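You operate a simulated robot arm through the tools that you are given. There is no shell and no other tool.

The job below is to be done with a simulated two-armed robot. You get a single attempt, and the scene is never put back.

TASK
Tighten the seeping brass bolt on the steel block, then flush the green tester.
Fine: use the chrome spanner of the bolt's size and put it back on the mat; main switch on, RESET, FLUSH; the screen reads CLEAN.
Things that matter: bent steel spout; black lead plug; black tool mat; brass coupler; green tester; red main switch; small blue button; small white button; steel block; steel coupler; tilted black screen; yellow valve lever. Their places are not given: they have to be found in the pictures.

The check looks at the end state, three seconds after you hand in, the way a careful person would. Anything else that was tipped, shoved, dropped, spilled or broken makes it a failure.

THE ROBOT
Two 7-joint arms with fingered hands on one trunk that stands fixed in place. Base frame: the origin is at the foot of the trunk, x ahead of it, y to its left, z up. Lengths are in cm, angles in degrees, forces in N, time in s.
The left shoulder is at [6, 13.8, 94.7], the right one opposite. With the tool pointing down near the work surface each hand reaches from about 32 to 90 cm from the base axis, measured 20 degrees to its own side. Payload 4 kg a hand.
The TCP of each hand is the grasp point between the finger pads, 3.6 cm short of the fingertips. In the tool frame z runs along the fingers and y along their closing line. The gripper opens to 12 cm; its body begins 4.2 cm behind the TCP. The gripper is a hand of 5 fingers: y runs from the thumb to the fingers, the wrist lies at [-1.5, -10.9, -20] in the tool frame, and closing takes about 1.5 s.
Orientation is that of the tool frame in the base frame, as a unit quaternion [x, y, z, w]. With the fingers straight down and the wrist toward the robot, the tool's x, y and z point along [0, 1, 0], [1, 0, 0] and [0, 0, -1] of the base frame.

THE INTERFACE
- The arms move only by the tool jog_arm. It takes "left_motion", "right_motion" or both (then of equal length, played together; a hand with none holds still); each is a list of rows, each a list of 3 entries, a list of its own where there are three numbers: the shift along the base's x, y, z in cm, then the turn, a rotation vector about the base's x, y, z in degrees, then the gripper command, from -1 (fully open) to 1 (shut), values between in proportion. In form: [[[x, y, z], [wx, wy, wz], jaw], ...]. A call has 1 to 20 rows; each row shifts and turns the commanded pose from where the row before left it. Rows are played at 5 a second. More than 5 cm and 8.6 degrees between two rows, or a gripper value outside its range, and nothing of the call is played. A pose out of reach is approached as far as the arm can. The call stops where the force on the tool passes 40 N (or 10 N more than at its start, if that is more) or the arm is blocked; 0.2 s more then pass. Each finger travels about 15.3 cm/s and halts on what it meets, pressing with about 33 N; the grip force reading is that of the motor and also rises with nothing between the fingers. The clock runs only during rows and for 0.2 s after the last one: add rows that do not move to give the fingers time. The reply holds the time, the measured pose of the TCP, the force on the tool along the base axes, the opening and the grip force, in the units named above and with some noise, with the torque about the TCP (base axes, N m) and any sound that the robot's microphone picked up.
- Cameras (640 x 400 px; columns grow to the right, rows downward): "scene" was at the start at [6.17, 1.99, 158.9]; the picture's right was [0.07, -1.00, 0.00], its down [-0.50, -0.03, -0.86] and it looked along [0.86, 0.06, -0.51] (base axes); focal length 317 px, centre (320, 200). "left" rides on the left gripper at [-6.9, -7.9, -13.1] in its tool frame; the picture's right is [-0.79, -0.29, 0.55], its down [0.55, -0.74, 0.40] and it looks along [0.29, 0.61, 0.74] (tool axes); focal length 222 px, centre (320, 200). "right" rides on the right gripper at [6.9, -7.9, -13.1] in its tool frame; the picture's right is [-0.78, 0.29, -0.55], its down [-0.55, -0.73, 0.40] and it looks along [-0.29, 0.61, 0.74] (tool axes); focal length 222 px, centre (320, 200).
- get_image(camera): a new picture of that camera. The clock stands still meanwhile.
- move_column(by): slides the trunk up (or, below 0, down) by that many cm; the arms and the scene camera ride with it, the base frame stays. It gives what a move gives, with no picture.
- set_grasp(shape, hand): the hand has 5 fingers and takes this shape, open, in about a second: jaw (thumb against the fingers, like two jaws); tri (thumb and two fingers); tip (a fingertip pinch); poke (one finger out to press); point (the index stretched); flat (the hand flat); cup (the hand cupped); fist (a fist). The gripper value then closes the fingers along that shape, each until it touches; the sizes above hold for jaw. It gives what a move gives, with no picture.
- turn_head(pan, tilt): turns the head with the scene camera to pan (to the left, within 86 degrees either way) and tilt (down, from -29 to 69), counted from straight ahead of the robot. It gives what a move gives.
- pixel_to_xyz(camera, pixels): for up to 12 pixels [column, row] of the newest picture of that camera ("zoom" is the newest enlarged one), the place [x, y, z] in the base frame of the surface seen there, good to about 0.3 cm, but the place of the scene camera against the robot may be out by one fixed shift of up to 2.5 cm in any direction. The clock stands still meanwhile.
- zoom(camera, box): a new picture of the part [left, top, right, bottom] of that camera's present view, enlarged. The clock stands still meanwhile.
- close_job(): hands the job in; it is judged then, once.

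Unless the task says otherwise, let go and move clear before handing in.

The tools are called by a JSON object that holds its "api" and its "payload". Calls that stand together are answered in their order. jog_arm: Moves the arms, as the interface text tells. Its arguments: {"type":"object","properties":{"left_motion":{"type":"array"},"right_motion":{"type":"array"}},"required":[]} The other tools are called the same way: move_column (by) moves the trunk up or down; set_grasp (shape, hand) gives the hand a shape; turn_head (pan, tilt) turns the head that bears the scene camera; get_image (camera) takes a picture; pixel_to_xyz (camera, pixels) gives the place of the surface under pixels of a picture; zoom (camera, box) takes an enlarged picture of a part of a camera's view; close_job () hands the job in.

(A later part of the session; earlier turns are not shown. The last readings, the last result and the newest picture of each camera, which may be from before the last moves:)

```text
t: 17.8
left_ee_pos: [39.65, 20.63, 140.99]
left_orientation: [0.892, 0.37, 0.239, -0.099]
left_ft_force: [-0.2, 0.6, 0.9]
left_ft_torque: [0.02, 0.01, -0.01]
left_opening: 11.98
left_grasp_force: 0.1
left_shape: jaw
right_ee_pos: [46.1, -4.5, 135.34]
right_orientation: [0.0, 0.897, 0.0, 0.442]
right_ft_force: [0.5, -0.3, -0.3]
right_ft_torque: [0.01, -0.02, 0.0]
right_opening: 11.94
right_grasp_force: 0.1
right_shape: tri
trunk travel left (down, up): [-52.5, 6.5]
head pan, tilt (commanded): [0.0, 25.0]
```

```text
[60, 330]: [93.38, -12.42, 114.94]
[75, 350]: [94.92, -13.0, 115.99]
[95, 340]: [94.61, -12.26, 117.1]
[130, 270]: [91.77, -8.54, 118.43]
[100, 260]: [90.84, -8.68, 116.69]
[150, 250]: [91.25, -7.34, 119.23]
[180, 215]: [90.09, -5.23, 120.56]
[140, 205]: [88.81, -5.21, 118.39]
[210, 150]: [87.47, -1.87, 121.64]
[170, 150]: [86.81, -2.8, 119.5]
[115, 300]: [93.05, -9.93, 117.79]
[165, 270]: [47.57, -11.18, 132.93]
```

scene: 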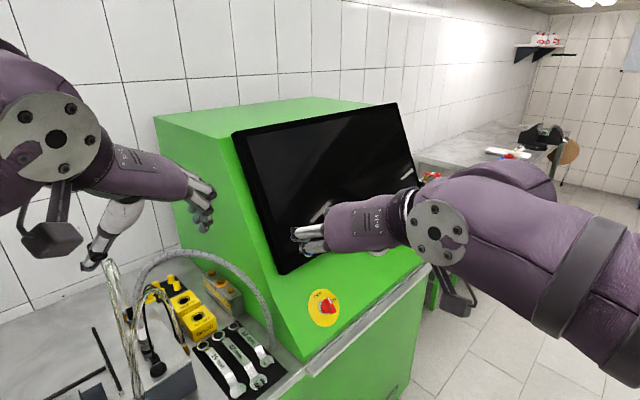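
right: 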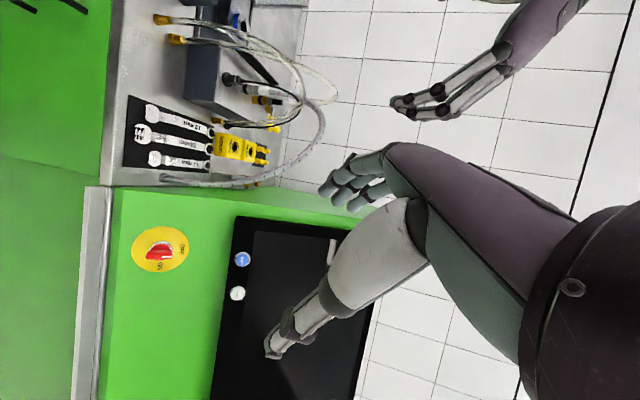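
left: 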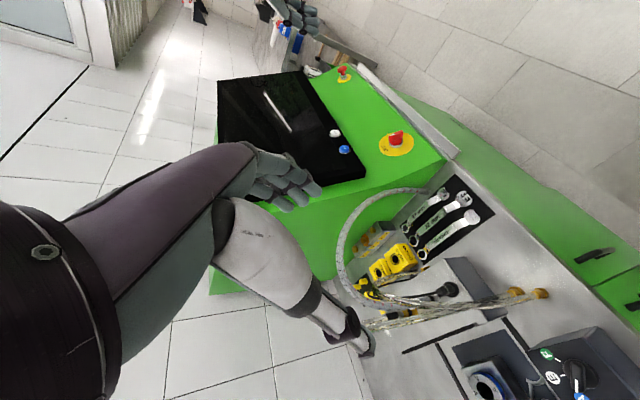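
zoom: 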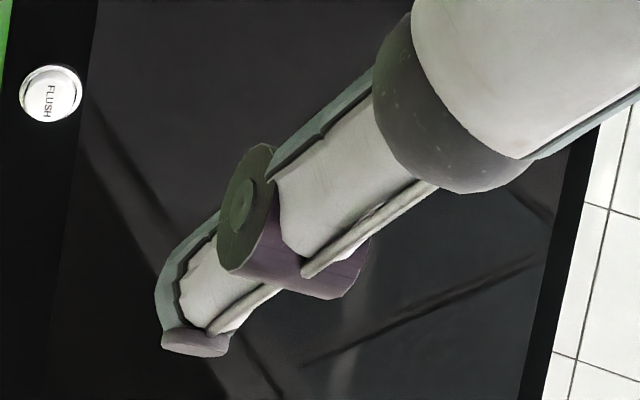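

The thumb's last segment is about 1.5 cm thick, so it can fit the gap if the hand is only partly open. I'll close the tri grip to about 2.8 cm and measure where the tips really are.

{"api": "jog_arm", "payload": {"right_motion": [[[0, 0, 0], [0, 0, 0], 0.53], [[0, 0, 0], [0, 0, 0], 0.53], [[0, 0, 0], [0, 0, 0], 0.53], [[0, 0, 0], [0, 0, 0], 0.53], [[0, 0, 0], [0, 0, 0], 0.53], [[0, 0, 0], [0, 0, 0], 0.53]]}}

{"api": "zoom", "payload": {"camera": "right", "box": [240, 120, 440, 320]}}

{"api": "get_image", "payload": {"camera": "right"}}

```text
t: 19.2
left_ee_pos: [39.7, 20.64, 141.11]
left_orientation: [0.893, 0.37, 0.238, -0.099]
left_ft_force: [-0.2, 0.9, 0.2]
left_ft_torque: [0.0, -0.03, 0.02]
left_opening: 11.95
left_grasp_force: 0.1
left_shape: jaw
right_ee_pos: [46.11, -4.5, 135.25]
right_orientation: [0.001, 0.897, 0.0, 0.442]
right_ft_force: [0.6, 0.4, -0.3]
right_ft_torque: [0.0, -0.01, -0.03]
right_opening: 2.87
right_grasp_force: 0.0
right_shape: tri
trunk travel left (down, up): [-52.5, 6.5]
head pan, tilt (commanded): [0.0, 25.0]
```

```text
2.00 times, centred on (340, 220) of right
```

zoom: 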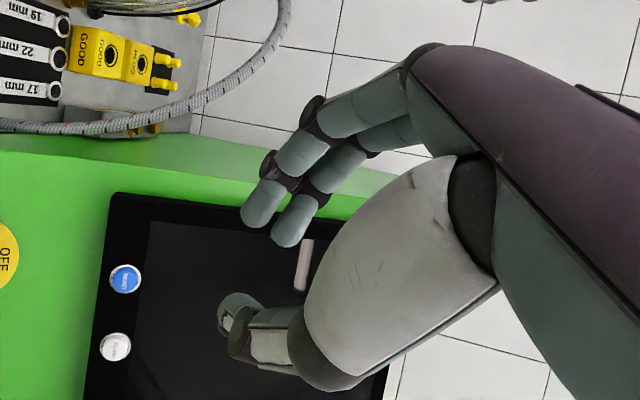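

```text
taken
```

right: 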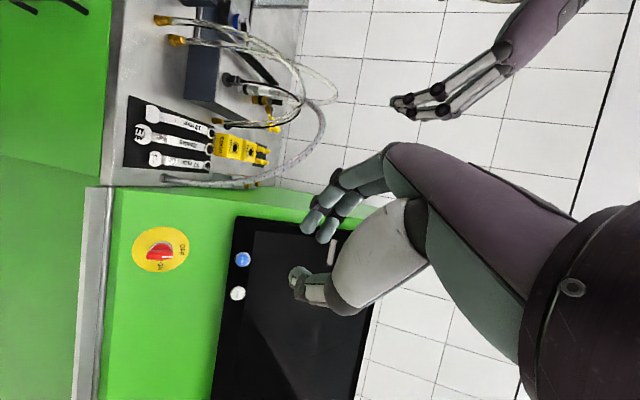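

The thumb tip is now at (298,277), the index tip at (311,225) and the middle tip at (325,235). I'll convert them to 3D to find the pinch point in the tool frame.

{"api": "pixel_to_xyz", "payload": {"camera": "right", "pixels": [[303, 228], [311, 225], [306, 232], [320, 238], [325, 235], [292, 272], [298, 272], [295, 283], [305, 272], [330, 178], [345, 195], [320, 200]]}}

```text
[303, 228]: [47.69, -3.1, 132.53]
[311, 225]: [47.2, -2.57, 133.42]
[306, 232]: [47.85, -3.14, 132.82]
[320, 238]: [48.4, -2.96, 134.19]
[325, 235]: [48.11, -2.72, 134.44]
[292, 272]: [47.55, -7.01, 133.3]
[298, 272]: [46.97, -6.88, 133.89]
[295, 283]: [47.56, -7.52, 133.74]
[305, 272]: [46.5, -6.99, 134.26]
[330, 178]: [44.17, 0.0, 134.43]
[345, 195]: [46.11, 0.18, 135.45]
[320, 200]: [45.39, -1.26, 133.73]
```

The pinch is centred near the TCP with pads at about ±1.4 cm, as needed. I'll bring the right hand down in front of the hose and yaw it to line up with the spanner.

{"api": "jog_arm", "payload": {"right_motion": [[[0, 2.5, -4.2], [0, 0, 0], 0.53], [[0, 2.5, -4.2], [0, 0, 0], 0.53], [[0, 2.5, -4.2], [0, 0, 0], 0.53], [[0, 2.5, -4.2], [0, 0, 0], 0.53], [[0, 2.5, -4.2], [0, 0, 0], 0.53], [[0.3, 0.9, -1.5], [0, 0, 7.5], 0.53], [[0.3, 0.9, -1.5], [0, 0, 7.5], 0.53], [[0.3, 0.9, -1.5], [0, 0, 7.5], 0.53], [[0.3, 0.9, -1.5], [0, 0, 7.5], 0.53], [[0.3, 0.9, -1.5], [0, 0, 7.5], 0.53], [[0.3, 0.9, -1.5], [0, 0, 7.5], 0.53], [[0, 0, 0], [0, 0, 0], 0.53]]}}

{"api": "get_image", "payload": {"camera": "scene"}}

{"api": "get_image", "payload": {"camera": "right"}}

{"api": "get_image", "payload": {"camera": "left"}}

```text
t: 21.8
left_ee_pos: [39.61, 20.57, 141.14]
left_orientation: [0.893, 0.369, 0.239, -0.099]
left_ft_force: [-0.1, -0.6, -0.2]
left_ft_torque: [0.04, 0.0, 0.04]
left_opening: 11.97
left_grasp_force: 0.0
left_shape: jaw
right_ee_pos: [47.89, 13.36, 105.37]
right_orientation: [-0.344, 0.828, 0.17, 0.409]
right_ft_force: [-0.3, -0.2, -1.1]
right_ft_torque: [0.02, 0.03, 0.0]
right_opening: 2.8
right_grasp_force: 0.1
right_shape: tri
trunk travel left (down, up): [-52.5, 6.5]
head pan, tilt (commanded): [0.0, 25.0]
```

```text
taken
```

scene: 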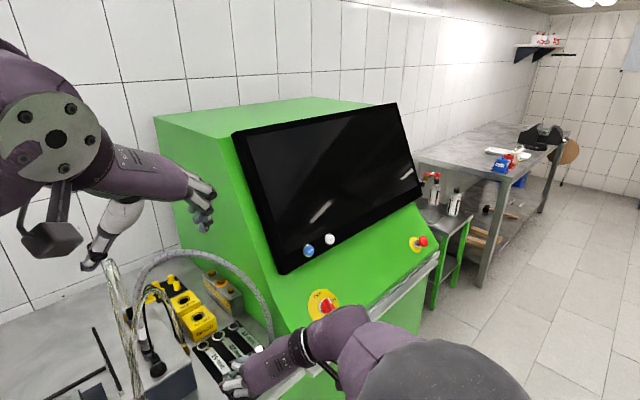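

```text
taken
```

right: 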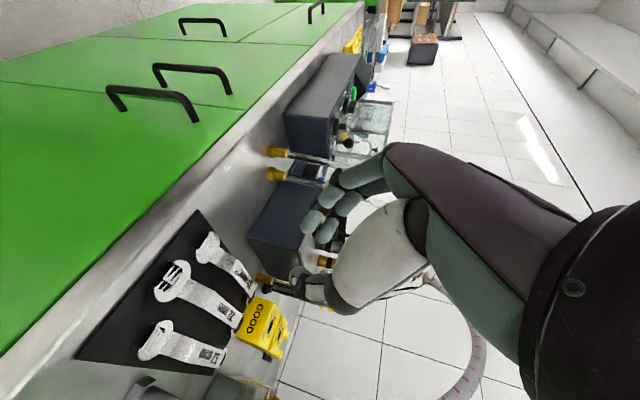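

```text
taken
```

left: 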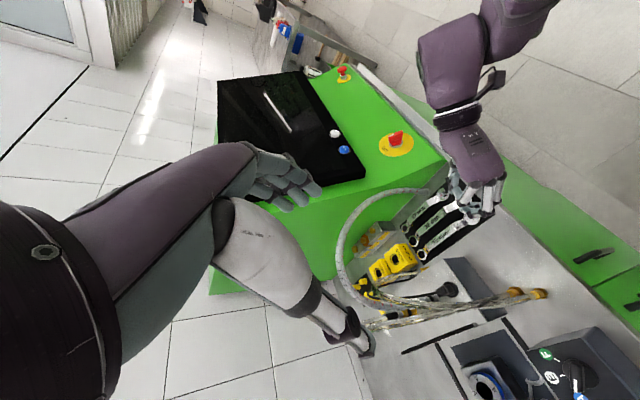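

The right hand is at (47.9,13.4,105.4) in front of the hose, and the wrist view shows the 19 mm spanner nearest the grey box, around (225,260). I'll zoom in and refine its position.

{"api": "zoom", "payload": {"camera": "right", "box": [130, 200, 310, 380]}}

{"api": "zoom", "payload": {"camera": "left", "box": [340, 120, 540, 300]}}

```text
2.22 times, centred on (220, 290) of right
```

zoom: 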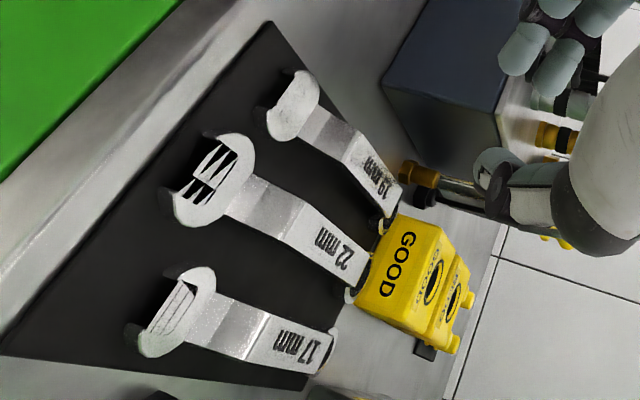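

```text
2.22 times, centred on (440, 210) of left
```

zoom: 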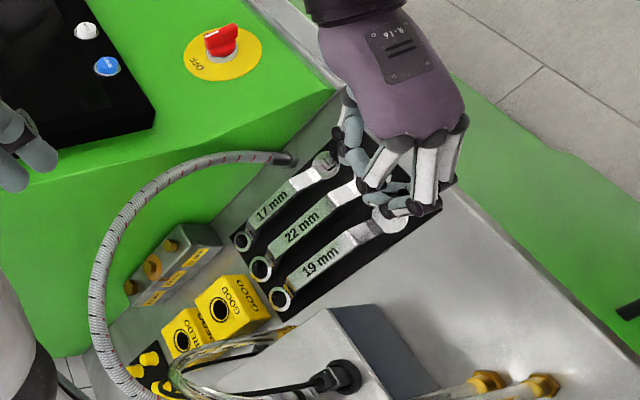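

Both views show the 19 mm spanner undisturbed. I'll take its handle edges from the wrist camera, since that one carries no offset.

{"api": "zoom", "payload": {"camera": "right", "box": [190, 215, 260, 285]}}

{"api": "pixel_to_xyz", "payload": {"camera": "right", "pixels": [[222, 250], [228, 256], [234, 262], [240, 270], [236, 256], [226, 266], [217, 240], [210, 250], [190, 295], [198, 298], [205, 302], [212, 306]]}}

```text
5.71 times, centred on (225, 250) of right
```

zoom: 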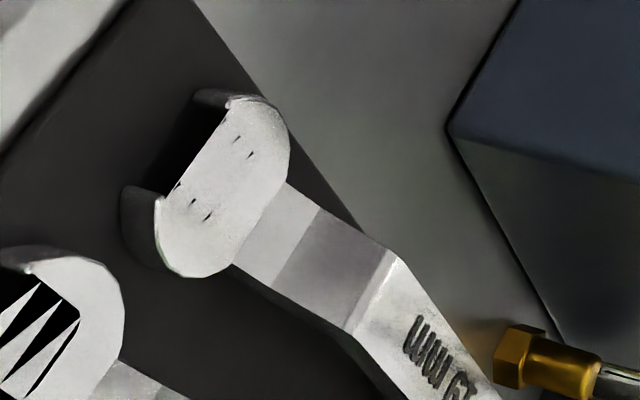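

```text
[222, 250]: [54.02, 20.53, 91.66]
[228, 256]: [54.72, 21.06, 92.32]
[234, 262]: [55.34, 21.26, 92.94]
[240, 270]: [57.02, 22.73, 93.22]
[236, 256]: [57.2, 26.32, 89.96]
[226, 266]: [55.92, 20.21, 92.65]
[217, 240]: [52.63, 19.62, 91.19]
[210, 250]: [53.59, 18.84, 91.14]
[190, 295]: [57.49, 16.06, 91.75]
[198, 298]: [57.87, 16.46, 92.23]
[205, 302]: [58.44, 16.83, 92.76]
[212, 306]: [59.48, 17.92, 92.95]
```

{"api": "pixel_to_xyz", "payload": {"camera": "zoom", "pixels": [[372, 294], [425, 335], [440, 350], [398, 262], [347, 326], [412, 290], [385, 345], [455, 310], [425, 385], [215, 190], [290, 230], [480, 395]]}}

```text
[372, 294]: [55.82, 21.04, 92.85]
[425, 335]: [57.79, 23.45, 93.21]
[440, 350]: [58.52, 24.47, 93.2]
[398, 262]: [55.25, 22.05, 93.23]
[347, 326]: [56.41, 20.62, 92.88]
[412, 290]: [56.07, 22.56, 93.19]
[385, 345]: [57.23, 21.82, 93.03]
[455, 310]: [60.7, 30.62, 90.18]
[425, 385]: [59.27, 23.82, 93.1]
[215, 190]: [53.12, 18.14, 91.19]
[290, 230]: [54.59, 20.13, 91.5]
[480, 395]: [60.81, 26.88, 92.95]
```

The 19 mm handle axis runs from (55.8,21.3) at 44.7° with its top at z=93.2, so the pinch target is (57.7,23.2). I'll move above it and check the alignment before descending.

{"api": "jog_arm", "payload": {"right_motion": [[[2.46, 2.46, -0.6], [0, 0, 0], 0.53], [[2.46, 2.46, -1.2], [0, 0, 0], 0.53], [[2.46, 2.46, -1.2], [0, 0, 0], 0.53], [[2.46, 2.46, -1.2], [0, 0, 0], 0.53], [[0, 0, -2], [0, 0, 0], 0.53], [[0, 0, -1.2], [0, 0, 0], 0.53], [[0, 0, 0], [0, 0, 0], 0.53], [[0, 0, 0], [0, 0, 0], 0.53]]}}

{"api": "get_image", "payload": {"camera": "right"}}

{"api": "zoom", "payload": {"camera": "left", "box": [340, 120, 540, 300]}}

{"api": "zoom", "payload": {"camera": "scene", "box": [160, 280, 340, 400]}}

```text
t: 23.6
left_ee_pos: [39.65, 20.55, 141.06]
left_orientation: [0.892, 0.369, 0.239, -0.099]
left_ft_force: [-0.4, 0.3, 0.4]
left_ft_torque: [0.01, 0.02, 0.03]
left_opening: 11.95
left_grasp_force: 0.1
left_shape: jaw
right_ee_pos: [57.63, 23.11, 97.89]
right_orientation: [-0.344, 0.828, 0.169, 0.409]
right_ft_force: [-0.6, -0.1, -0.4]
right_ft_torque: [0.0, -0.01, -0.04]
right_opening: 2.84
right_grasp_force: 0.1
right_shape: tri
trunk travel left (down, up): [-52.5, 6.5]
head pan, tilt (commanded): [0.0, 25.0]
```

```text
taken
```

right: 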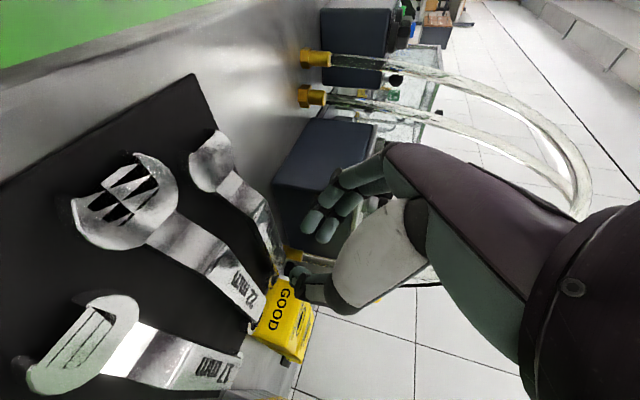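

```text
2.22 times, centred on (440, 210) of left
```

zoom: 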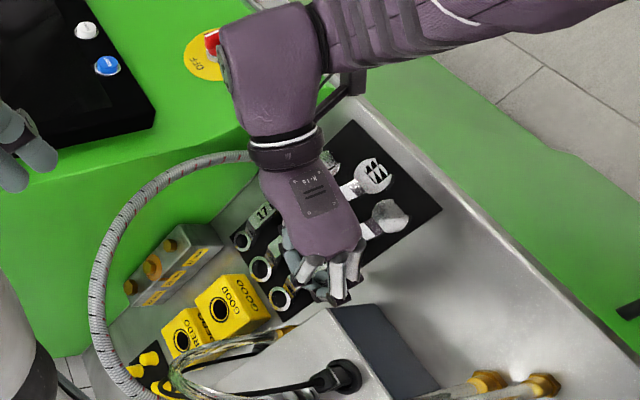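

```text
3.33 times, centred on (250, 340) of scene
```

zoom: 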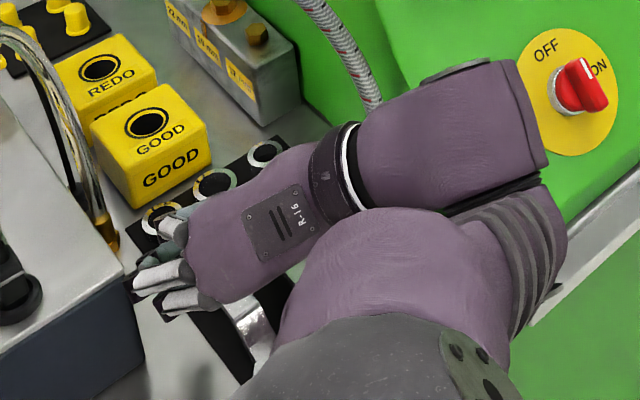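

The hand is over the spanner, but the purple forearm link at zoom (530,100) looks close to the main switch at (580,85). I'll measure that gap before going lower.

{"api": "pixel_to_xyz", "payload": {"camera": "zoom", "pixels": [[520, 80], [540, 150], [480, 75], [535, 110], [430, 100], [580, 75], [590, 95], [560, 105], [500, 210], [440, 230], [350, 180], [400, 330]]}}

{"api": "zoom", "payload": {"camera": "left", "box": [400, 110, 500, 190]}}

{"api": "pixel_to_xyz", "payload": {"camera": "zoom", "pixels": [[110, 60], [140, 60], [150, 110], [125, 90], [100, 100], [60, 120], [220, 60], [300, 100], [200, 180], [160, 170], [250, 30], [130, 130]]}}

```text
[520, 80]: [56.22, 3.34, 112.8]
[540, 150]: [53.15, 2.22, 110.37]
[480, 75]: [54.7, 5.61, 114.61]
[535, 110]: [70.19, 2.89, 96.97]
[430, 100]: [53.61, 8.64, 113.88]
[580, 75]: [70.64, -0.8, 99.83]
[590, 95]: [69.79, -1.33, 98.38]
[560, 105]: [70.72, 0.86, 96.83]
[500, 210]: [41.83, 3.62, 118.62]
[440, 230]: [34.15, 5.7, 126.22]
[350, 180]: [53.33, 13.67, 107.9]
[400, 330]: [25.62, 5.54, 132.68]
```

```text
5.00 times, centred on (450, 150) of left
```

zoom: 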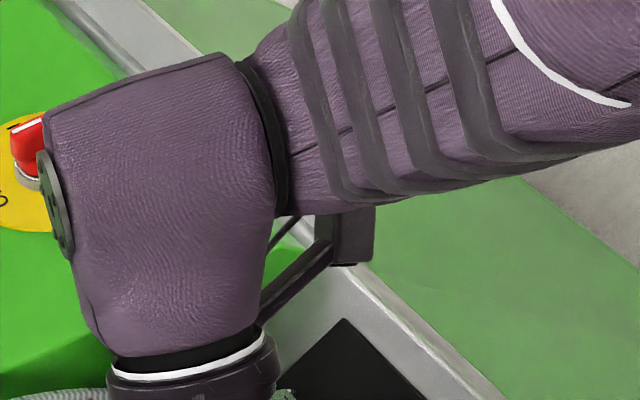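

```text
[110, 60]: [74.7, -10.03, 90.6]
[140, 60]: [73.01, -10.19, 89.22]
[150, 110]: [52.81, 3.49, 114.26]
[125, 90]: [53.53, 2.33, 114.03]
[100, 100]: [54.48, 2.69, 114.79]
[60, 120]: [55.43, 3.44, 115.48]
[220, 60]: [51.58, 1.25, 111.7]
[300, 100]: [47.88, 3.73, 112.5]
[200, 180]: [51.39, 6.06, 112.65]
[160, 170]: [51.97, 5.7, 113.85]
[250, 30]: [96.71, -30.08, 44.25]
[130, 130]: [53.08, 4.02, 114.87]
```

The wrist block reaches only to x≈57 while the knob is at x≈70, so there is ample clearance. I'll descend to z≈94 in small steps and look.

{"api": "jog_arm", "payload": {"right_motion": [[[0.05, 0.05, -1], [0, 0, 0], 0.53], [[0.05, 0.05, -1], [0, 0, 0], 0.53], [[0, 0, -0.7], [0, 0, 0], 0.53], [[0, 0, 0], [0, 0, 0], 0.53]]}}

{"api": "zoom", "payload": {"camera": "right", "box": [180, 120, 380, 320]}}

{"api": "zoom", "payload": {"camera": "left", "box": [400, 170, 500, 270]}}

```text
t: 24.6
left_ee_pos: [39.55, 20.61, 141.09]
left_orientation: [0.893, 0.369, 0.239, -0.099]
left_ft_force: [0.1, 0.2, 0.7]
left_ft_torque: [0.05, -0.02, 0.0]
left_opening: 11.97
left_grasp_force: 0.0
left_shape: jaw
right_ee_pos: [57.91, 23.26, 95.27]
right_orientation: [-0.344, 0.828, 0.169, 0.409]
right_ft_force: [-0.2, 0.0, 0.0]
right_ft_torque: [0.0, -0.02, 0.02]
right_opening: 2.84
right_grasp_force: 0.1
right_shape: tri
trunk travel left (down, up): [-52.5, 6.5]
head pan, tilt (commanded): [0.0, 25.0]
```

```text
2.00 times, centred on (280, 220) of right
```

zoom: 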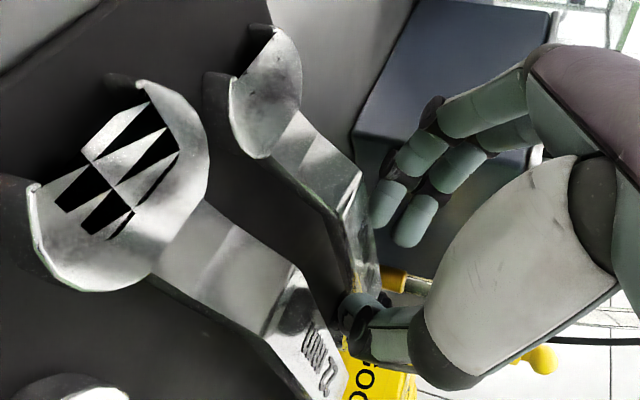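

```text
4.00 times, centred on (450, 220) of left
```

zoom: 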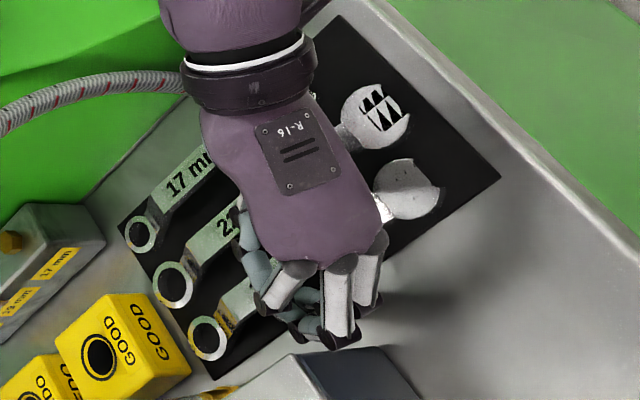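

The handle passes between the thumb (355,305) and fingers (395,215) in the zoom. I'll check the thumb's distance to both the 19 and 22 mm handles.

{"api": "zoom", "payload": {"camera": "right", "box": [250, 190, 330, 290]}}

{"api": "pixel_to_xyz", "payload": {"camera": "right", "pixels": [[294, 275], [297, 270], [300, 278], [305, 285], [312, 230], [324, 236], [308, 222], [296, 225], [292, 220], [276, 262], [268, 268], [280, 275]]}}

```text
4.00 times, centred on (290, 240) of right
```

zoom: 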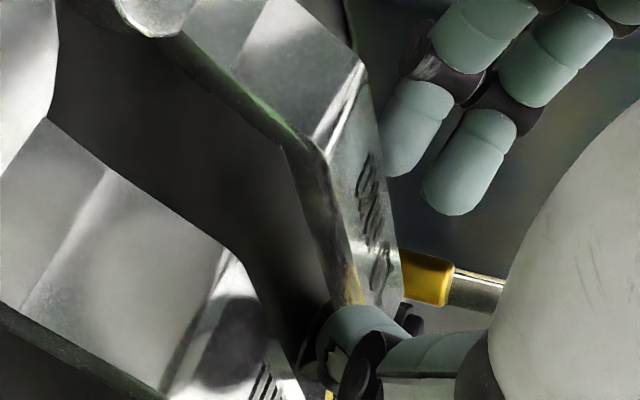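

```text
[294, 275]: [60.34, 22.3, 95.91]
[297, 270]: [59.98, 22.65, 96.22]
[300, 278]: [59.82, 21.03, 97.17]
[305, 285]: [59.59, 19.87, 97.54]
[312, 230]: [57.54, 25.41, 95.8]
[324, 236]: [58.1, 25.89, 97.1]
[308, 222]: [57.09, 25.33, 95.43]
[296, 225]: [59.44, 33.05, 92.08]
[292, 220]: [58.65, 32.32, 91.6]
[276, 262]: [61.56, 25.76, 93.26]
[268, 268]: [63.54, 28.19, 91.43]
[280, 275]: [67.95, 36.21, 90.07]
```

Those points came from the older picture taken 2.6 cm higher, so they don't count. I'll query the newest zoom instead.

{"api": "pixel_to_xyz", "payload": {"camera": "zoom", "pixels": [[335, 335], [360, 325], [330, 365], [400, 150], [455, 190], [395, 170], [350, 120], [300, 150], [370, 230], [330, 230], [235, 265], [215, 300]]}}

```text
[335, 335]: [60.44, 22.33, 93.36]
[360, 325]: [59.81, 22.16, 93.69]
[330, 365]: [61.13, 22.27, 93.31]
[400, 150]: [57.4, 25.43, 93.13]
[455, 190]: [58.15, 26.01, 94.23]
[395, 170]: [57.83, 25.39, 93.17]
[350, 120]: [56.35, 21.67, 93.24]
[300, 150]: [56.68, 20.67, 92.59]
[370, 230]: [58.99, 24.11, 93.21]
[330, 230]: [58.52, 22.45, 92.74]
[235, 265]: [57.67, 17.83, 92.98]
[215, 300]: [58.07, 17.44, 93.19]
```

The thumb sits about 2.4 cm right of the handle axis and the index 1.7 cm left, so I'll shift 0.25 cm left. That centres the thumb in the gap before the last 1.2 cm down.

{"api": "jog_arm", "payload": {"right_motion": [[[-0.2, 0.2, 0], [0, 0, 0], 0.53], [[0, 0, -0.4], [0, 0, 0], 0.53], [[0, 0, -0.4], [0, 0, 0], 0.53], [[0, 0, -0.4], [0, 0, 0], 0.53], [[0, 0, 0], [0, 0, 0], 0.53]]}}

{"api": "zoom", "payload": {"camera": "right", "box": [230, 190, 330, 300]}}

{"api": "pixel_to_xyz", "payload": {"camera": "zoom", "pixels": [[335, 335], [360, 325], [370, 310], [400, 150], [455, 190], [395, 170], [350, 120], [300, 150], [370, 230], [330, 230], [235, 265], [260, 290]]}}

```text
t: 25.8
left_ee_pos: [39.59, 20.53, 141.14]
left_orientation: [0.892, 0.37, 0.239, -0.1]
left_ft_force: [-0.4, 0.4, 0.5]
left_ft_torque: [0.0, -0.02, 0.01]
left_opening: 11.98
left_grasp_force: 0.2
left_shape: jaw
right_ee_pos: [57.65, 23.54, 94.02]
right_orientation: [-0.343, 0.829, 0.169, 0.409]
right_ft_force: [-0.5, -0.1, 2.5]
right_ft_torque: [-0.01, -0.03, -0.02]
right_opening: 2.8
right_grasp_force: 0.1
right_shape: tri
trunk travel left (down, up): [-52.5, 6.5]
head pan, tilt (commanded): [0.0, 25.0]
```

```text
3.64 times, centred on (280, 245) of right
```

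zoom: 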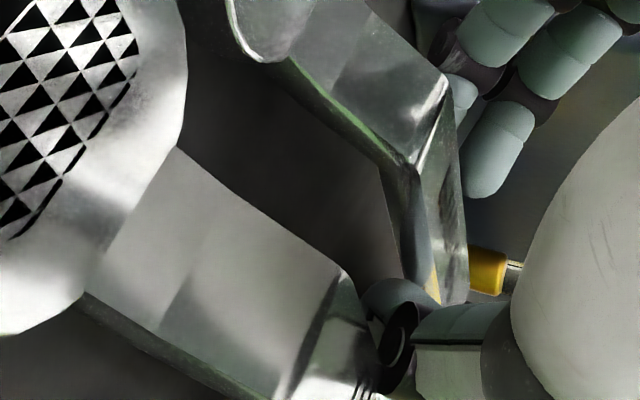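

```text
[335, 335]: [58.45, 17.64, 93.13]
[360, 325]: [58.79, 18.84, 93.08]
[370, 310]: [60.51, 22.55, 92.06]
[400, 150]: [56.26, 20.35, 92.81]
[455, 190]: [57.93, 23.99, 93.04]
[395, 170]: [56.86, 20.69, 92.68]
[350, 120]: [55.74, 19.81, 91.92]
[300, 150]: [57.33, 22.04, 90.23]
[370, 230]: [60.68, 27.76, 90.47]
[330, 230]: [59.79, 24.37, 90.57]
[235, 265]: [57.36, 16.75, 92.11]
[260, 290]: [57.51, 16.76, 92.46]
```

The hand is at z=94.0 with the handle between thumb and fingers and only 2.5 N of contact. I'll close the grip now.

{"api": "jog_arm", "payload": {"right_motion": [[[0, 0, 0], [0, 0, 0], 0.7], [[0, 0, 0], [0, 0, 0], 0.85], [[0, 0, 0], [0, 0, 0], 1], [[0, 0, 0], [0, 0, 0], 1], [[0, 0, 0], [0, 0, 0], 1], [[0, 0, 0], [0, 0, 0], 1], [[0, 0, 0], [0, 0, 0], 1], [[0, 0, 0], [0, 0, 0], 1]]}}

{"api": "get_image", "payload": {"camera": "right"}}

{"api": "zoom", "payload": {"camera": "right", "box": [180, 150, 380, 310]}}

{"api": "zoom", "payload": {"camera": "left", "box": [390, 160, 510, 270]}}

```text
t: 27.6
left_ee_pos: [39.7, 20.65, 141.11]
left_orientation: [0.892, 0.369, 0.239, -0.1]
left_ft_force: [0.6, -0.2, -0.7]
left_ft_torque: [-0.01, 0.01, -0.01]
left_opening: 11.96
left_grasp_force: 0.1
left_shape: jaw
right_ee_pos: [57.62, 23.57, 94.06]
right_orientation: [-0.343, 0.828, 0.17, 0.409]
right_ft_force: [1.6, -0.1, 2.2]
right_ft_torque: [0.07, -0.23, -0.1]
right_opening: 1.12
right_grasp_force: 32.7
right_shape: tri
trunk travel left (down, up): [-52.5, 6.5]
head pan, tilt (commanded): [0.0, 25.0]
```

```text
taken
```

right: 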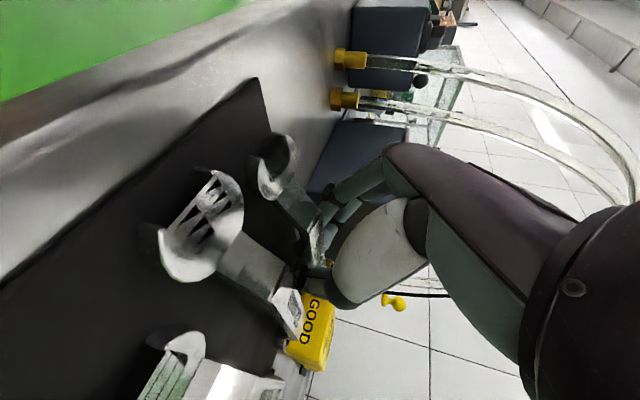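

```text
2.50 times, centred on (280, 230) of right
```

zoom: 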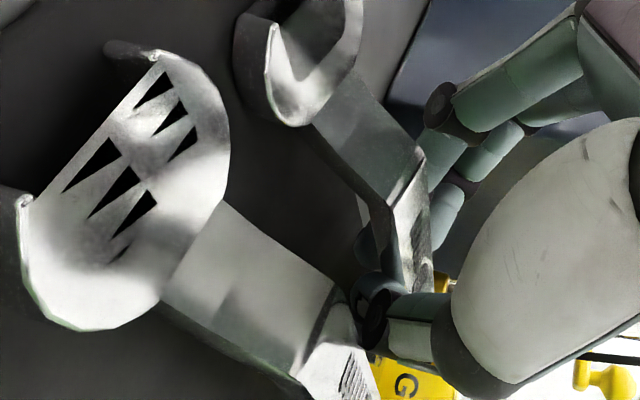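

```text
3.64 times, centred on (450, 215) of left
```

zoom: 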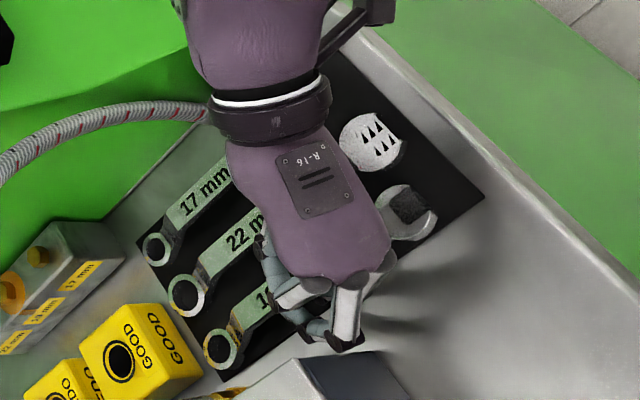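

The grip force is 32.7 N at an opening of 1.12 cm, and the index tip seems to wrap under the handle's edge. I'll lift 1 cm gently and look before trusting this grip.

{"api": "jog_arm", "payload": {"right_motion": [[[0, 0, 0.4], [0, 0, 0], 1], [[0, 0, 0.4], [0, 0, 0], 1], [[0, 0, 0.4], [0, 0, 0], 1], [[0, 0, 0], [0, 0, 0], 1]]}}

{"api": "zoom", "payload": {"camera": "right", "box": [180, 150, 380, 310]}}

{"api": "zoom", "payload": {"camera": "left", "box": [390, 160, 510, 270]}}

{"api": "zoom", "payload": {"camera": "scene", "box": [170, 290, 320, 400]}}

```text
t: 28.6
left_ee_pos: [39.6, 20.53, 141.01]
left_orientation: [0.892, 0.369, 0.24, -0.098]
left_ft_force: [-0.3, 0.5, -1.1]
left_ft_torque: [0.01, 0.04, 0.02]
left_opening: 11.95
left_grasp_force: 0.0
left_shape: jaw
right_ee_pos: [57.6, 23.48, 95.35]
right_orientation: [-0.344, 0.828, 0.169, 0.408]
right_ft_force: [-0.1, 0.8, -1.4]
right_ft_torque: [-0.02, -0.06, 0.05]
right_opening: 1.05
right_grasp_force: 32.6
right_shape: tri
trunk travel left (down, up): [-52.5, 6.5]
head pan, tilt (commanded): [0.0, 25.0]
```

```text
2.50 times, centred on (280, 230) of right
```

zoom: 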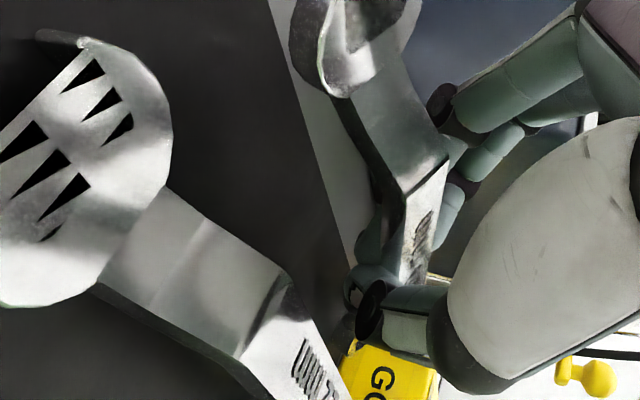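

```text
3.64 times, centred on (450, 215) of left
```

zoom: 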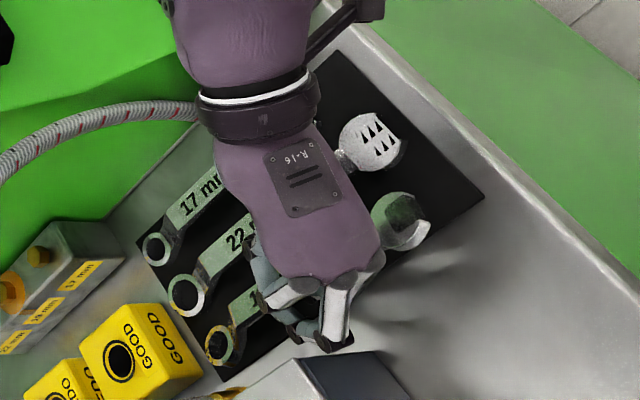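

```text
3.64 times, centred on (245, 345) of scene
```

zoom: 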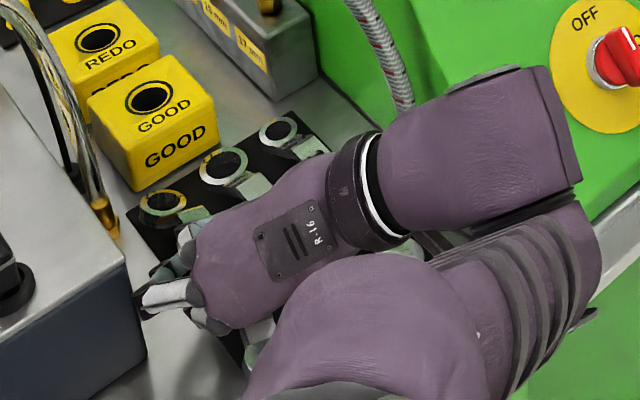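

The spanner lifts with the hand and weighs about 1.4 N. I'll raise it to z≈99 and measure its tilt from the ring and tail positions.

{"api": "jog_arm", "payload": {"right_motion": [[[0, 0, 1], [0, 0, 0], 1], [[0, 0, 1], [0, 0, 0], 1], [[0, 0, 1], [0, 0, 0], 1], [[0, 0, 0.6], [0, 0, 0], 1], [[0, 0, 0], [0, 0, 0], 1]]}}

{"api": "get_image", "payload": {"camera": "left"}}

{"api": "zoom", "payload": {"camera": "right", "box": [200, 130, 380, 310]}}

{"api": "zoom", "payload": {"camera": "left", "box": [410, 170, 510, 270]}}

```text
t: 29.8
left_ee_pos: [39.72, 20.62, 141.07]
left_orientation: [0.892, 0.37, 0.239, -0.099]
left_ft_force: [-0.7, 0.4, -0.4]
left_ft_torque: [0.0, 0.0, -0.02]
left_opening: 11.98
left_grasp_force: 0.1
left_shape: jaw
right_ee_pos: [57.6, 23.47, 98.84]
right_orientation: [-0.343, 0.829, 0.17, 0.409]
right_ft_force: [0.5, 0.2, -1.7]
right_ft_torque: [-0.04, 0.0, 0.0]
right_opening: 1.02
right_grasp_force: 33.0
right_shape: tri
trunk travel left (down, up): [-52.5, 6.5]
head pan, tilt (commanded): [0.0, 25.0]
```

```text
taken
```

left: 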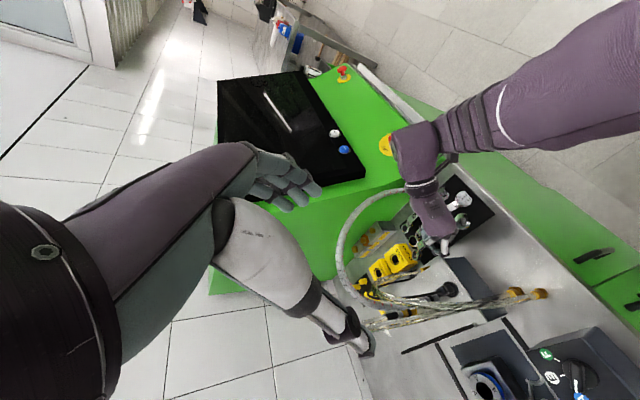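

```text
2.22 times, centred on (290, 220) of right
```

zoom: 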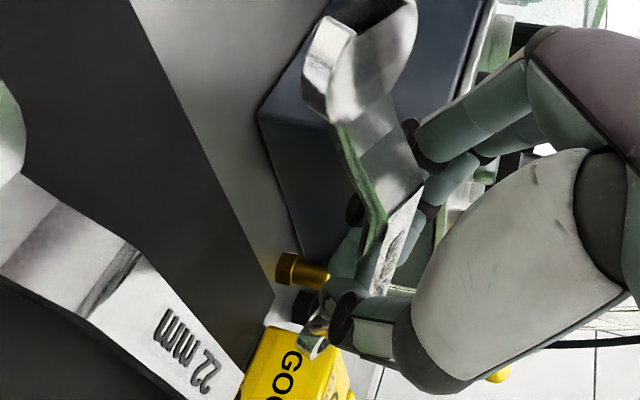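

```text
4.00 times, centred on (460, 220) of left
```

zoom: 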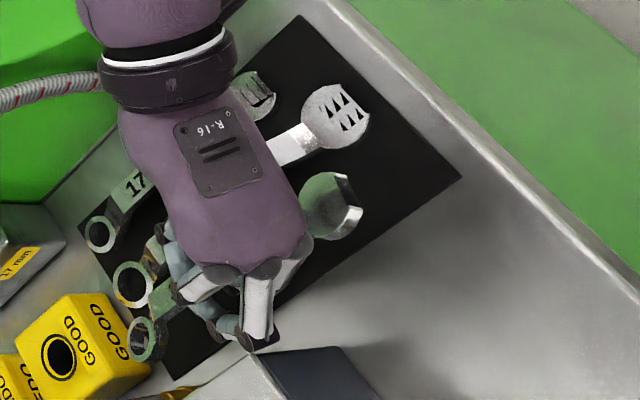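

The spanner has rolled in the grip, because its ring at zoom (150,340) looks tilted. I'll measure points around the ring and tail to get the roll angle.

{"api": "zoom", "payload": {"camera": "left", "box": [425, 240, 455, 270]}}

{"api": "zoom", "payload": {"camera": "left", "box": [450, 205, 480, 235]}}

{"api": "pixel_to_xyz", "payload": {"camera": "left", "pixels": [[437, 251], [433, 252], [434, 259], [441, 258], [443, 250], [438, 246], [458, 216], [463, 214], [468, 222], [459, 226], [462, 220], [448, 240]]}}

```text
13.33 times, centred on (440, 255) of left
```

zoom: 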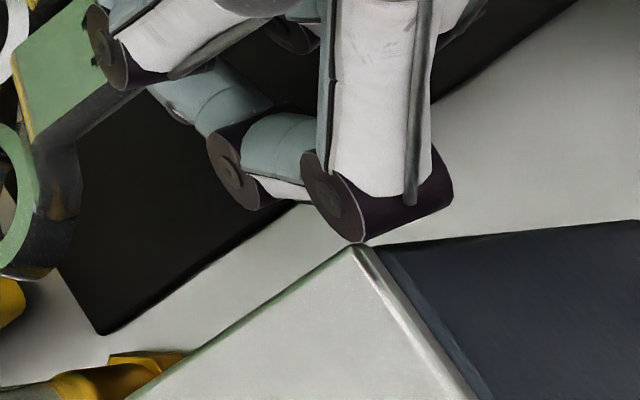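

```text
13.33 times, centred on (465, 220) of left
```

zoom: 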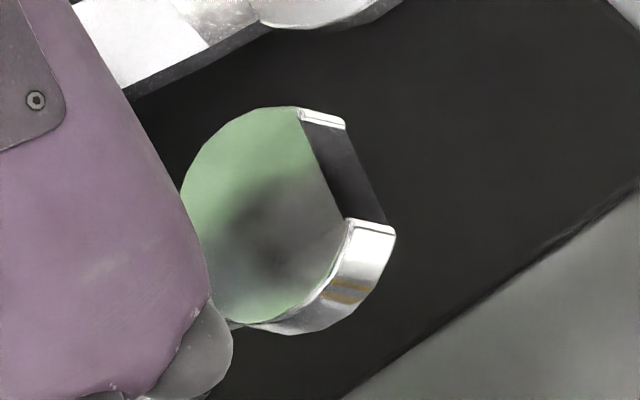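

```text
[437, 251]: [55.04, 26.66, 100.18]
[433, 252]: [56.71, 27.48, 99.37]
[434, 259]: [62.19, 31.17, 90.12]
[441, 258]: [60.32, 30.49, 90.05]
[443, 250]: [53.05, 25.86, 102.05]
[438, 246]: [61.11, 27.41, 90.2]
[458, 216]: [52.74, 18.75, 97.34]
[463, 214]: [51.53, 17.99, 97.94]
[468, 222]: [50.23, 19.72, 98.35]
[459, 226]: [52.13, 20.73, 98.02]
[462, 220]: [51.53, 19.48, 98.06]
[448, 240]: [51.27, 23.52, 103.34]
```

{"api": "zoom", "payload": {"camera": "left", "box": [402, 235, 442, 275]}}

{"api": "pixel_to_xyz", "payload": {"camera": "zoom", "pixels": [[252, 180], [262, 250], [300, 280], [345, 255], [345, 190], [300, 160], [275, 210], [320, 170], [400, 130], [430, 90], [380, 170], [360, 230]]}}

```text
10.00 times, centred on (422, 255) of left
```

zoom: 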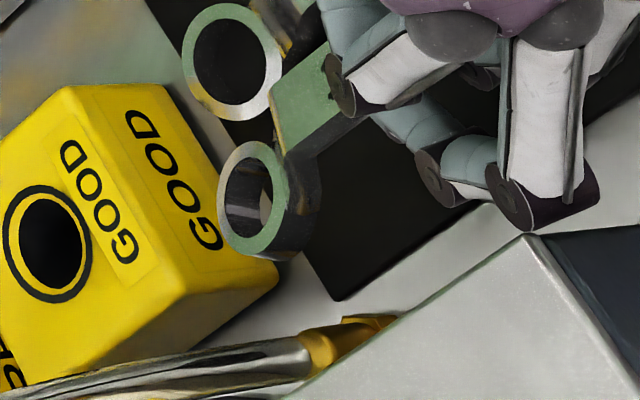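

```text
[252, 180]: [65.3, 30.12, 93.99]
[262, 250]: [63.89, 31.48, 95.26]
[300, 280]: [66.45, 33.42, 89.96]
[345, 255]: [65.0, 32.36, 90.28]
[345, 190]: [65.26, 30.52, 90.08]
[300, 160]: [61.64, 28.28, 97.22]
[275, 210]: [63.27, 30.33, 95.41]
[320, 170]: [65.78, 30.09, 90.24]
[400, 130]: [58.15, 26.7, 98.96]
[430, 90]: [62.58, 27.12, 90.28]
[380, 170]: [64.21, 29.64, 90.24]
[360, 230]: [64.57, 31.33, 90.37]
```

The spanner is rolled about 33° (left edge up) and its ring end is about 10° low in this grip. I'll lower it back to the same spot, let go gently and regrip with the parallel "jaw" shape.

{"api": "jog_arm", "payload": {"right_motion": [[[0, 0, -1], [0, 0, 0], 1], [[0, 0, -1], [0, 0, 0], 1], [[0, 0, -0.6], [0, 0, 0], 1], [[0, 0, -0.5], [0, 0, 0], 1], [[0, 0, -0.4], [0, 0, 0], 1], [[0, 0, 0], [0, 0, 0], 1]]}}

{"api": "zoom", "payload": {"camera": "right", "box": [200, 130, 380, 310]}}

{"api": "zoom", "payload": {"camera": "left", "box": [390, 170, 510, 270]}}

```text
t: 31.2
left_ee_pos: [39.66, 20.67, 141.15]
left_orientation: [0.892, 0.37, 0.24, -0.099]
left_ft_force: [0.5, -0.3, 0.0]
left_ft_torque: [-0.02, 0.0, 0.03]
left_opening: 11.97
left_grasp_force: 0.0
left_shape: jaw
right_ee_pos: [57.64, 23.59, 95.33]
right_orientation: [-0.343, 0.829, 0.169, 0.409]
right_ft_force: [-0.6, -0.9, 0.2]
right_ft_torque: [0.12, -0.07, -0.02]
right_opening: 1.04
right_grasp_force: 32.5
right_shape: tri
trunk travel left (down, up): [-52.5, 6.5]
head pan, tilt (commanded): [0.0, 25.0]
```

```text
2.22 times, centred on (290, 220) of right
```

zoom: 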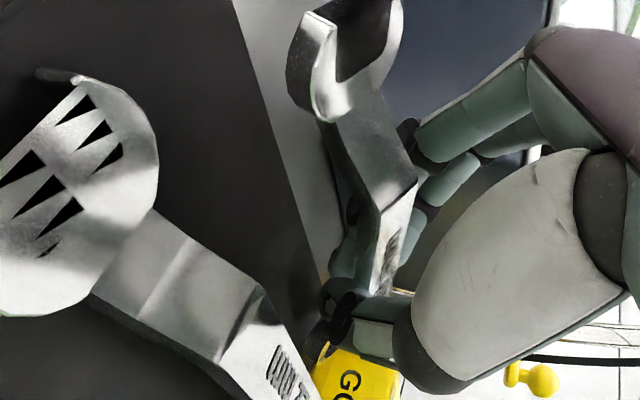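

```text
4.00 times, centred on (450, 220) of left
```

zoom: 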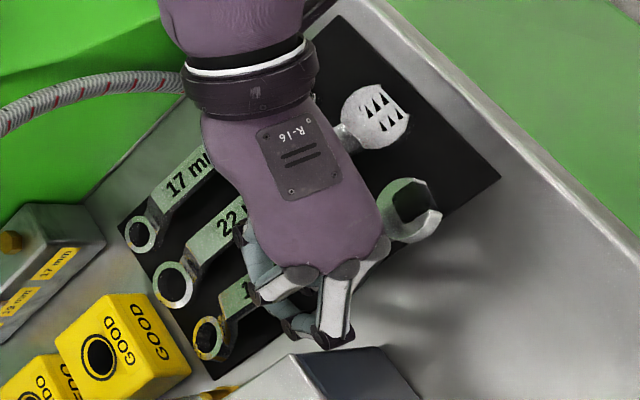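

The ring is just touching the mat. I'll lower a bit more and open slowly so the spanner settles flat.

{"api": "jog_arm", "payload": {"right_motion": [[[0, 0, -0.4], [0, 0, 0], 1], [[0, 0, -0.4], [0, 0, 0], 0.9], [[0, 0, -0.2], [0, 0, 0], 0.8], [[0, 0, 0], [0, 0, 0], 0.7], [[0, 0, 0], [0, 0, 0], 0.6], [[0, 0, 0], [0, 0, 0], 0.53], [[0, 0, 0], [0, 0, 0], 0.53], [[0, 0, 0], [0, 0, 0], 0.53]]}}

{"api": "zoom", "payload": {"camera": "right", "box": [200, 130, 380, 310]}}

{"api": "zoom", "payload": {"camera": "left", "box": [390, 170, 510, 270]}}

```text
t: 33.0
left_ee_pos: [39.69, 20.63, 140.96]
left_orientation: [0.892, 0.37, 0.239, -0.1]
left_ft_force: [0.6, 0.5, -0.9]
left_ft_torque: [0.0, -0.03, -0.01]
left_opening: 11.96
left_grasp_force: 0.0
left_shape: jaw
right_ee_pos: [57.73, 23.59, 94.26]
right_orientation: [-0.343, 0.829, 0.17, 0.409]
right_ft_force: [0.6, -0.3, -0.1]
right_ft_torque: [0.0, 0.02, 0.02]
right_opening: 2.79
right_grasp_force: 0.1
right_shape: tri
trunk travel left (down, up): [-52.5, 6.5]
head pan, tilt (commanded): [0.0, 25.0]
```

```text
2.22 times, centred on (290, 220) of right
```

zoom: 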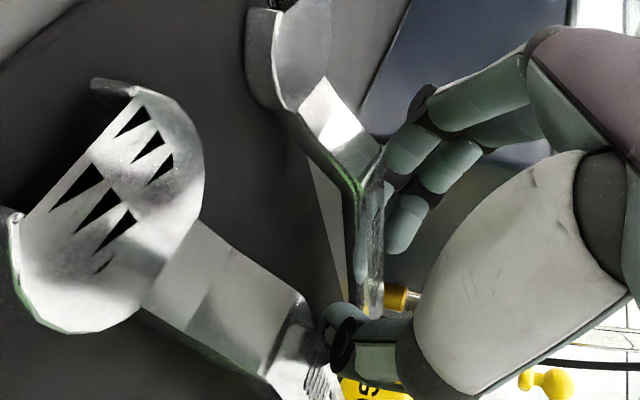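

```text
4.00 times, centred on (450, 220) of left
```

zoom: 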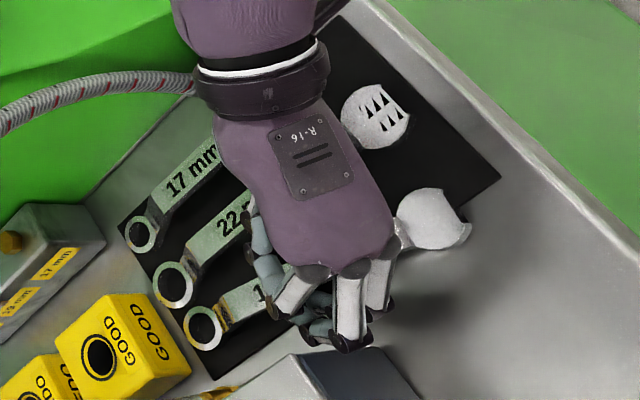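

The spanner's tail seems to rest on the index finger, whose tip is still under the handle's left edge at (360,265). I'll open a little more while shifting left so the finger withdraws and the thumb stays clear of the 22 mm spanner.

{"api": "jog_arm", "payload": {"right_motion": [[[-0.1, 0.1, 0], [0, 0, 0], 0.48], [[-0.1, 0.1, 0], [0, 0, 0], 0.44], [[-0.1, 0.1, 0], [0, 0, 0], 0.4], [[0, 0, 0], [0, 0, 0], 0.4], [[0, 0, 0], [0, 0, 0], 0.4]]}}

{"api": "zoom", "payload": {"camera": "right", "box": [200, 130, 380, 310]}}

{"api": "zoom", "payload": {"camera": "left", "box": [390, 170, 510, 270]}}

```text
t: 34.2
left_ee_pos: [39.63, 20.49, 141.07]
left_orientation: [0.892, 0.37, 0.239, -0.099]
left_ft_force: [-0.2, -0.2, 0.0]
left_ft_torque: [0.01, 0.02, 0.01]
left_opening: 11.98
left_grasp_force: 0.0
left_shape: jaw
right_ee_pos: [57.42, 23.72, 94.16]
right_orientation: [-0.342, 0.829, 0.169, 0.41]
right_ft_force: [3.9, -11.3, 2.3]
right_ft_torque: [0.17, 0.08, 0.17]
right_opening: 3.36
right_grasp_force: 0.1
right_shape: tri
trunk travel left (down, up): [-52.5, 6.5]
head pan, tilt (commanded): [0.0, 25.0]
```

```text
2.22 times, centred on (290, 220) of right
```

zoom: 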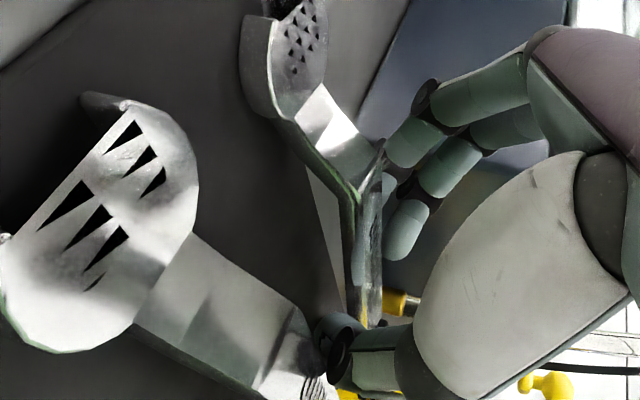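

```text
4.00 times, centred on (450, 220) of left
```

zoom: 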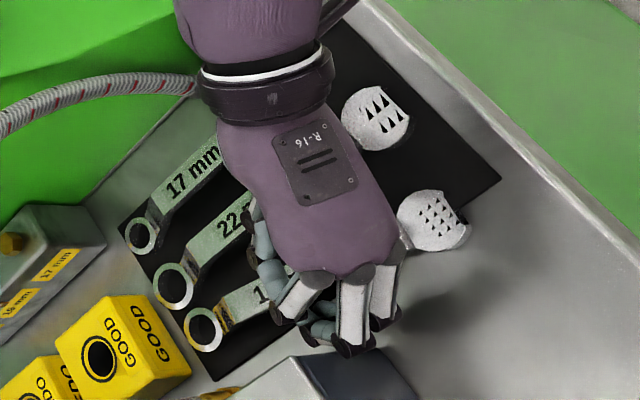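

A side force of about 11 N shows the opened fingers touching the grey box on the left. I'll close slightly, back off to the right and raise the hand a little.

{"api": "jog_arm", "payload": {"right_motion": [[[0.1, -0.1, 0], [0, 0, 0], 0.46], [[0.07, -0.07, 0], [0, 0, 0], 0.5], [[0, 0, 0.3], [0, 0, 0], 0.5], [[0, 0, 0.3], [0, 0, 0], 0.5], [[0, 0, 0], [0, 0, 0], 0.5]]}}

{"api": "zoom", "payload": {"camera": "right", "box": [200, 130, 380, 310]}}

{"api": "zoom", "payload": {"camera": "left", "box": [390, 170, 510, 270]}}

```text
t: 35.4
left_ee_pos: [39.69, 20.57, 140.97]
left_orientation: [0.892, 0.37, 0.239, -0.099]
left_ft_force: [-0.9, -0.3, 1.0]
left_ft_torque: [0.03, 0.0, 0.03]
left_opening: 11.96
left_grasp_force: 0.1
left_shape: jaw
right_ee_pos: [57.56, 23.63, 94.97]
right_orientation: [-0.344, 0.828, 0.17, 0.409]
right_ft_force: [1.0, -4.9, -2.2]
right_ft_torque: [-0.05, -0.05, 0.08]
right_opening: 2.97
right_grasp_force: 0.1
right_shape: tri
trunk travel left (down, up): [-52.5, 6.5]
head pan, tilt (commanded): [0.0, 25.0]
```

```text
2.22 times, centred on (290, 220) of right
```

zoom: 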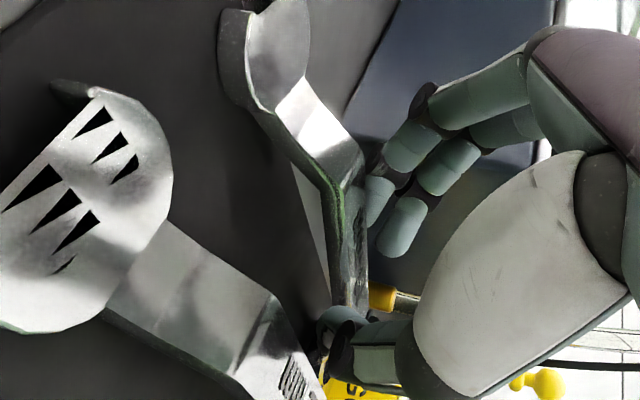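

```text
4.00 times, centred on (450, 220) of left
```

zoom: 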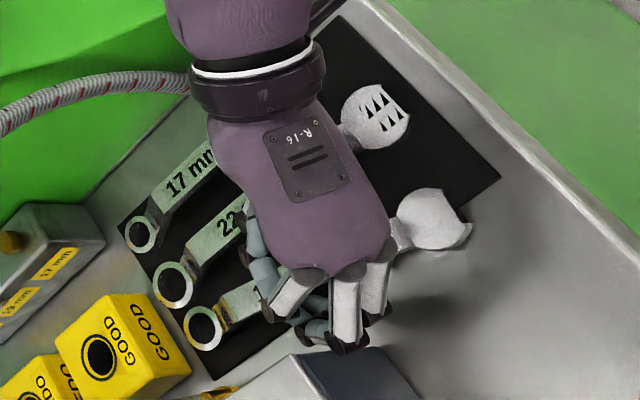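

{"api": "pixel_to_xyz", "payload": {"camera": "zoom", "pixels": [[432, 218], [415, 205], [450, 235], [205, 310], [190, 328], [215, 345], [240, 300], [310, 355], [330, 360], [350, 345], [385, 120], [175, 268]]}}

```text
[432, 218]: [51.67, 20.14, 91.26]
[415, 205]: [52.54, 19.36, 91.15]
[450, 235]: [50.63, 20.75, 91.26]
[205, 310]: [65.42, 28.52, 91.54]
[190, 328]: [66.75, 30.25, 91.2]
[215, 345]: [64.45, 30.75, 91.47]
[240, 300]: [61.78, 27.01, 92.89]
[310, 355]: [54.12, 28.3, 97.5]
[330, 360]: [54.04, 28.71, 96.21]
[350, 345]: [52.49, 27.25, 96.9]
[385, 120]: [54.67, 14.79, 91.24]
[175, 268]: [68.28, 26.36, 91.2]
```

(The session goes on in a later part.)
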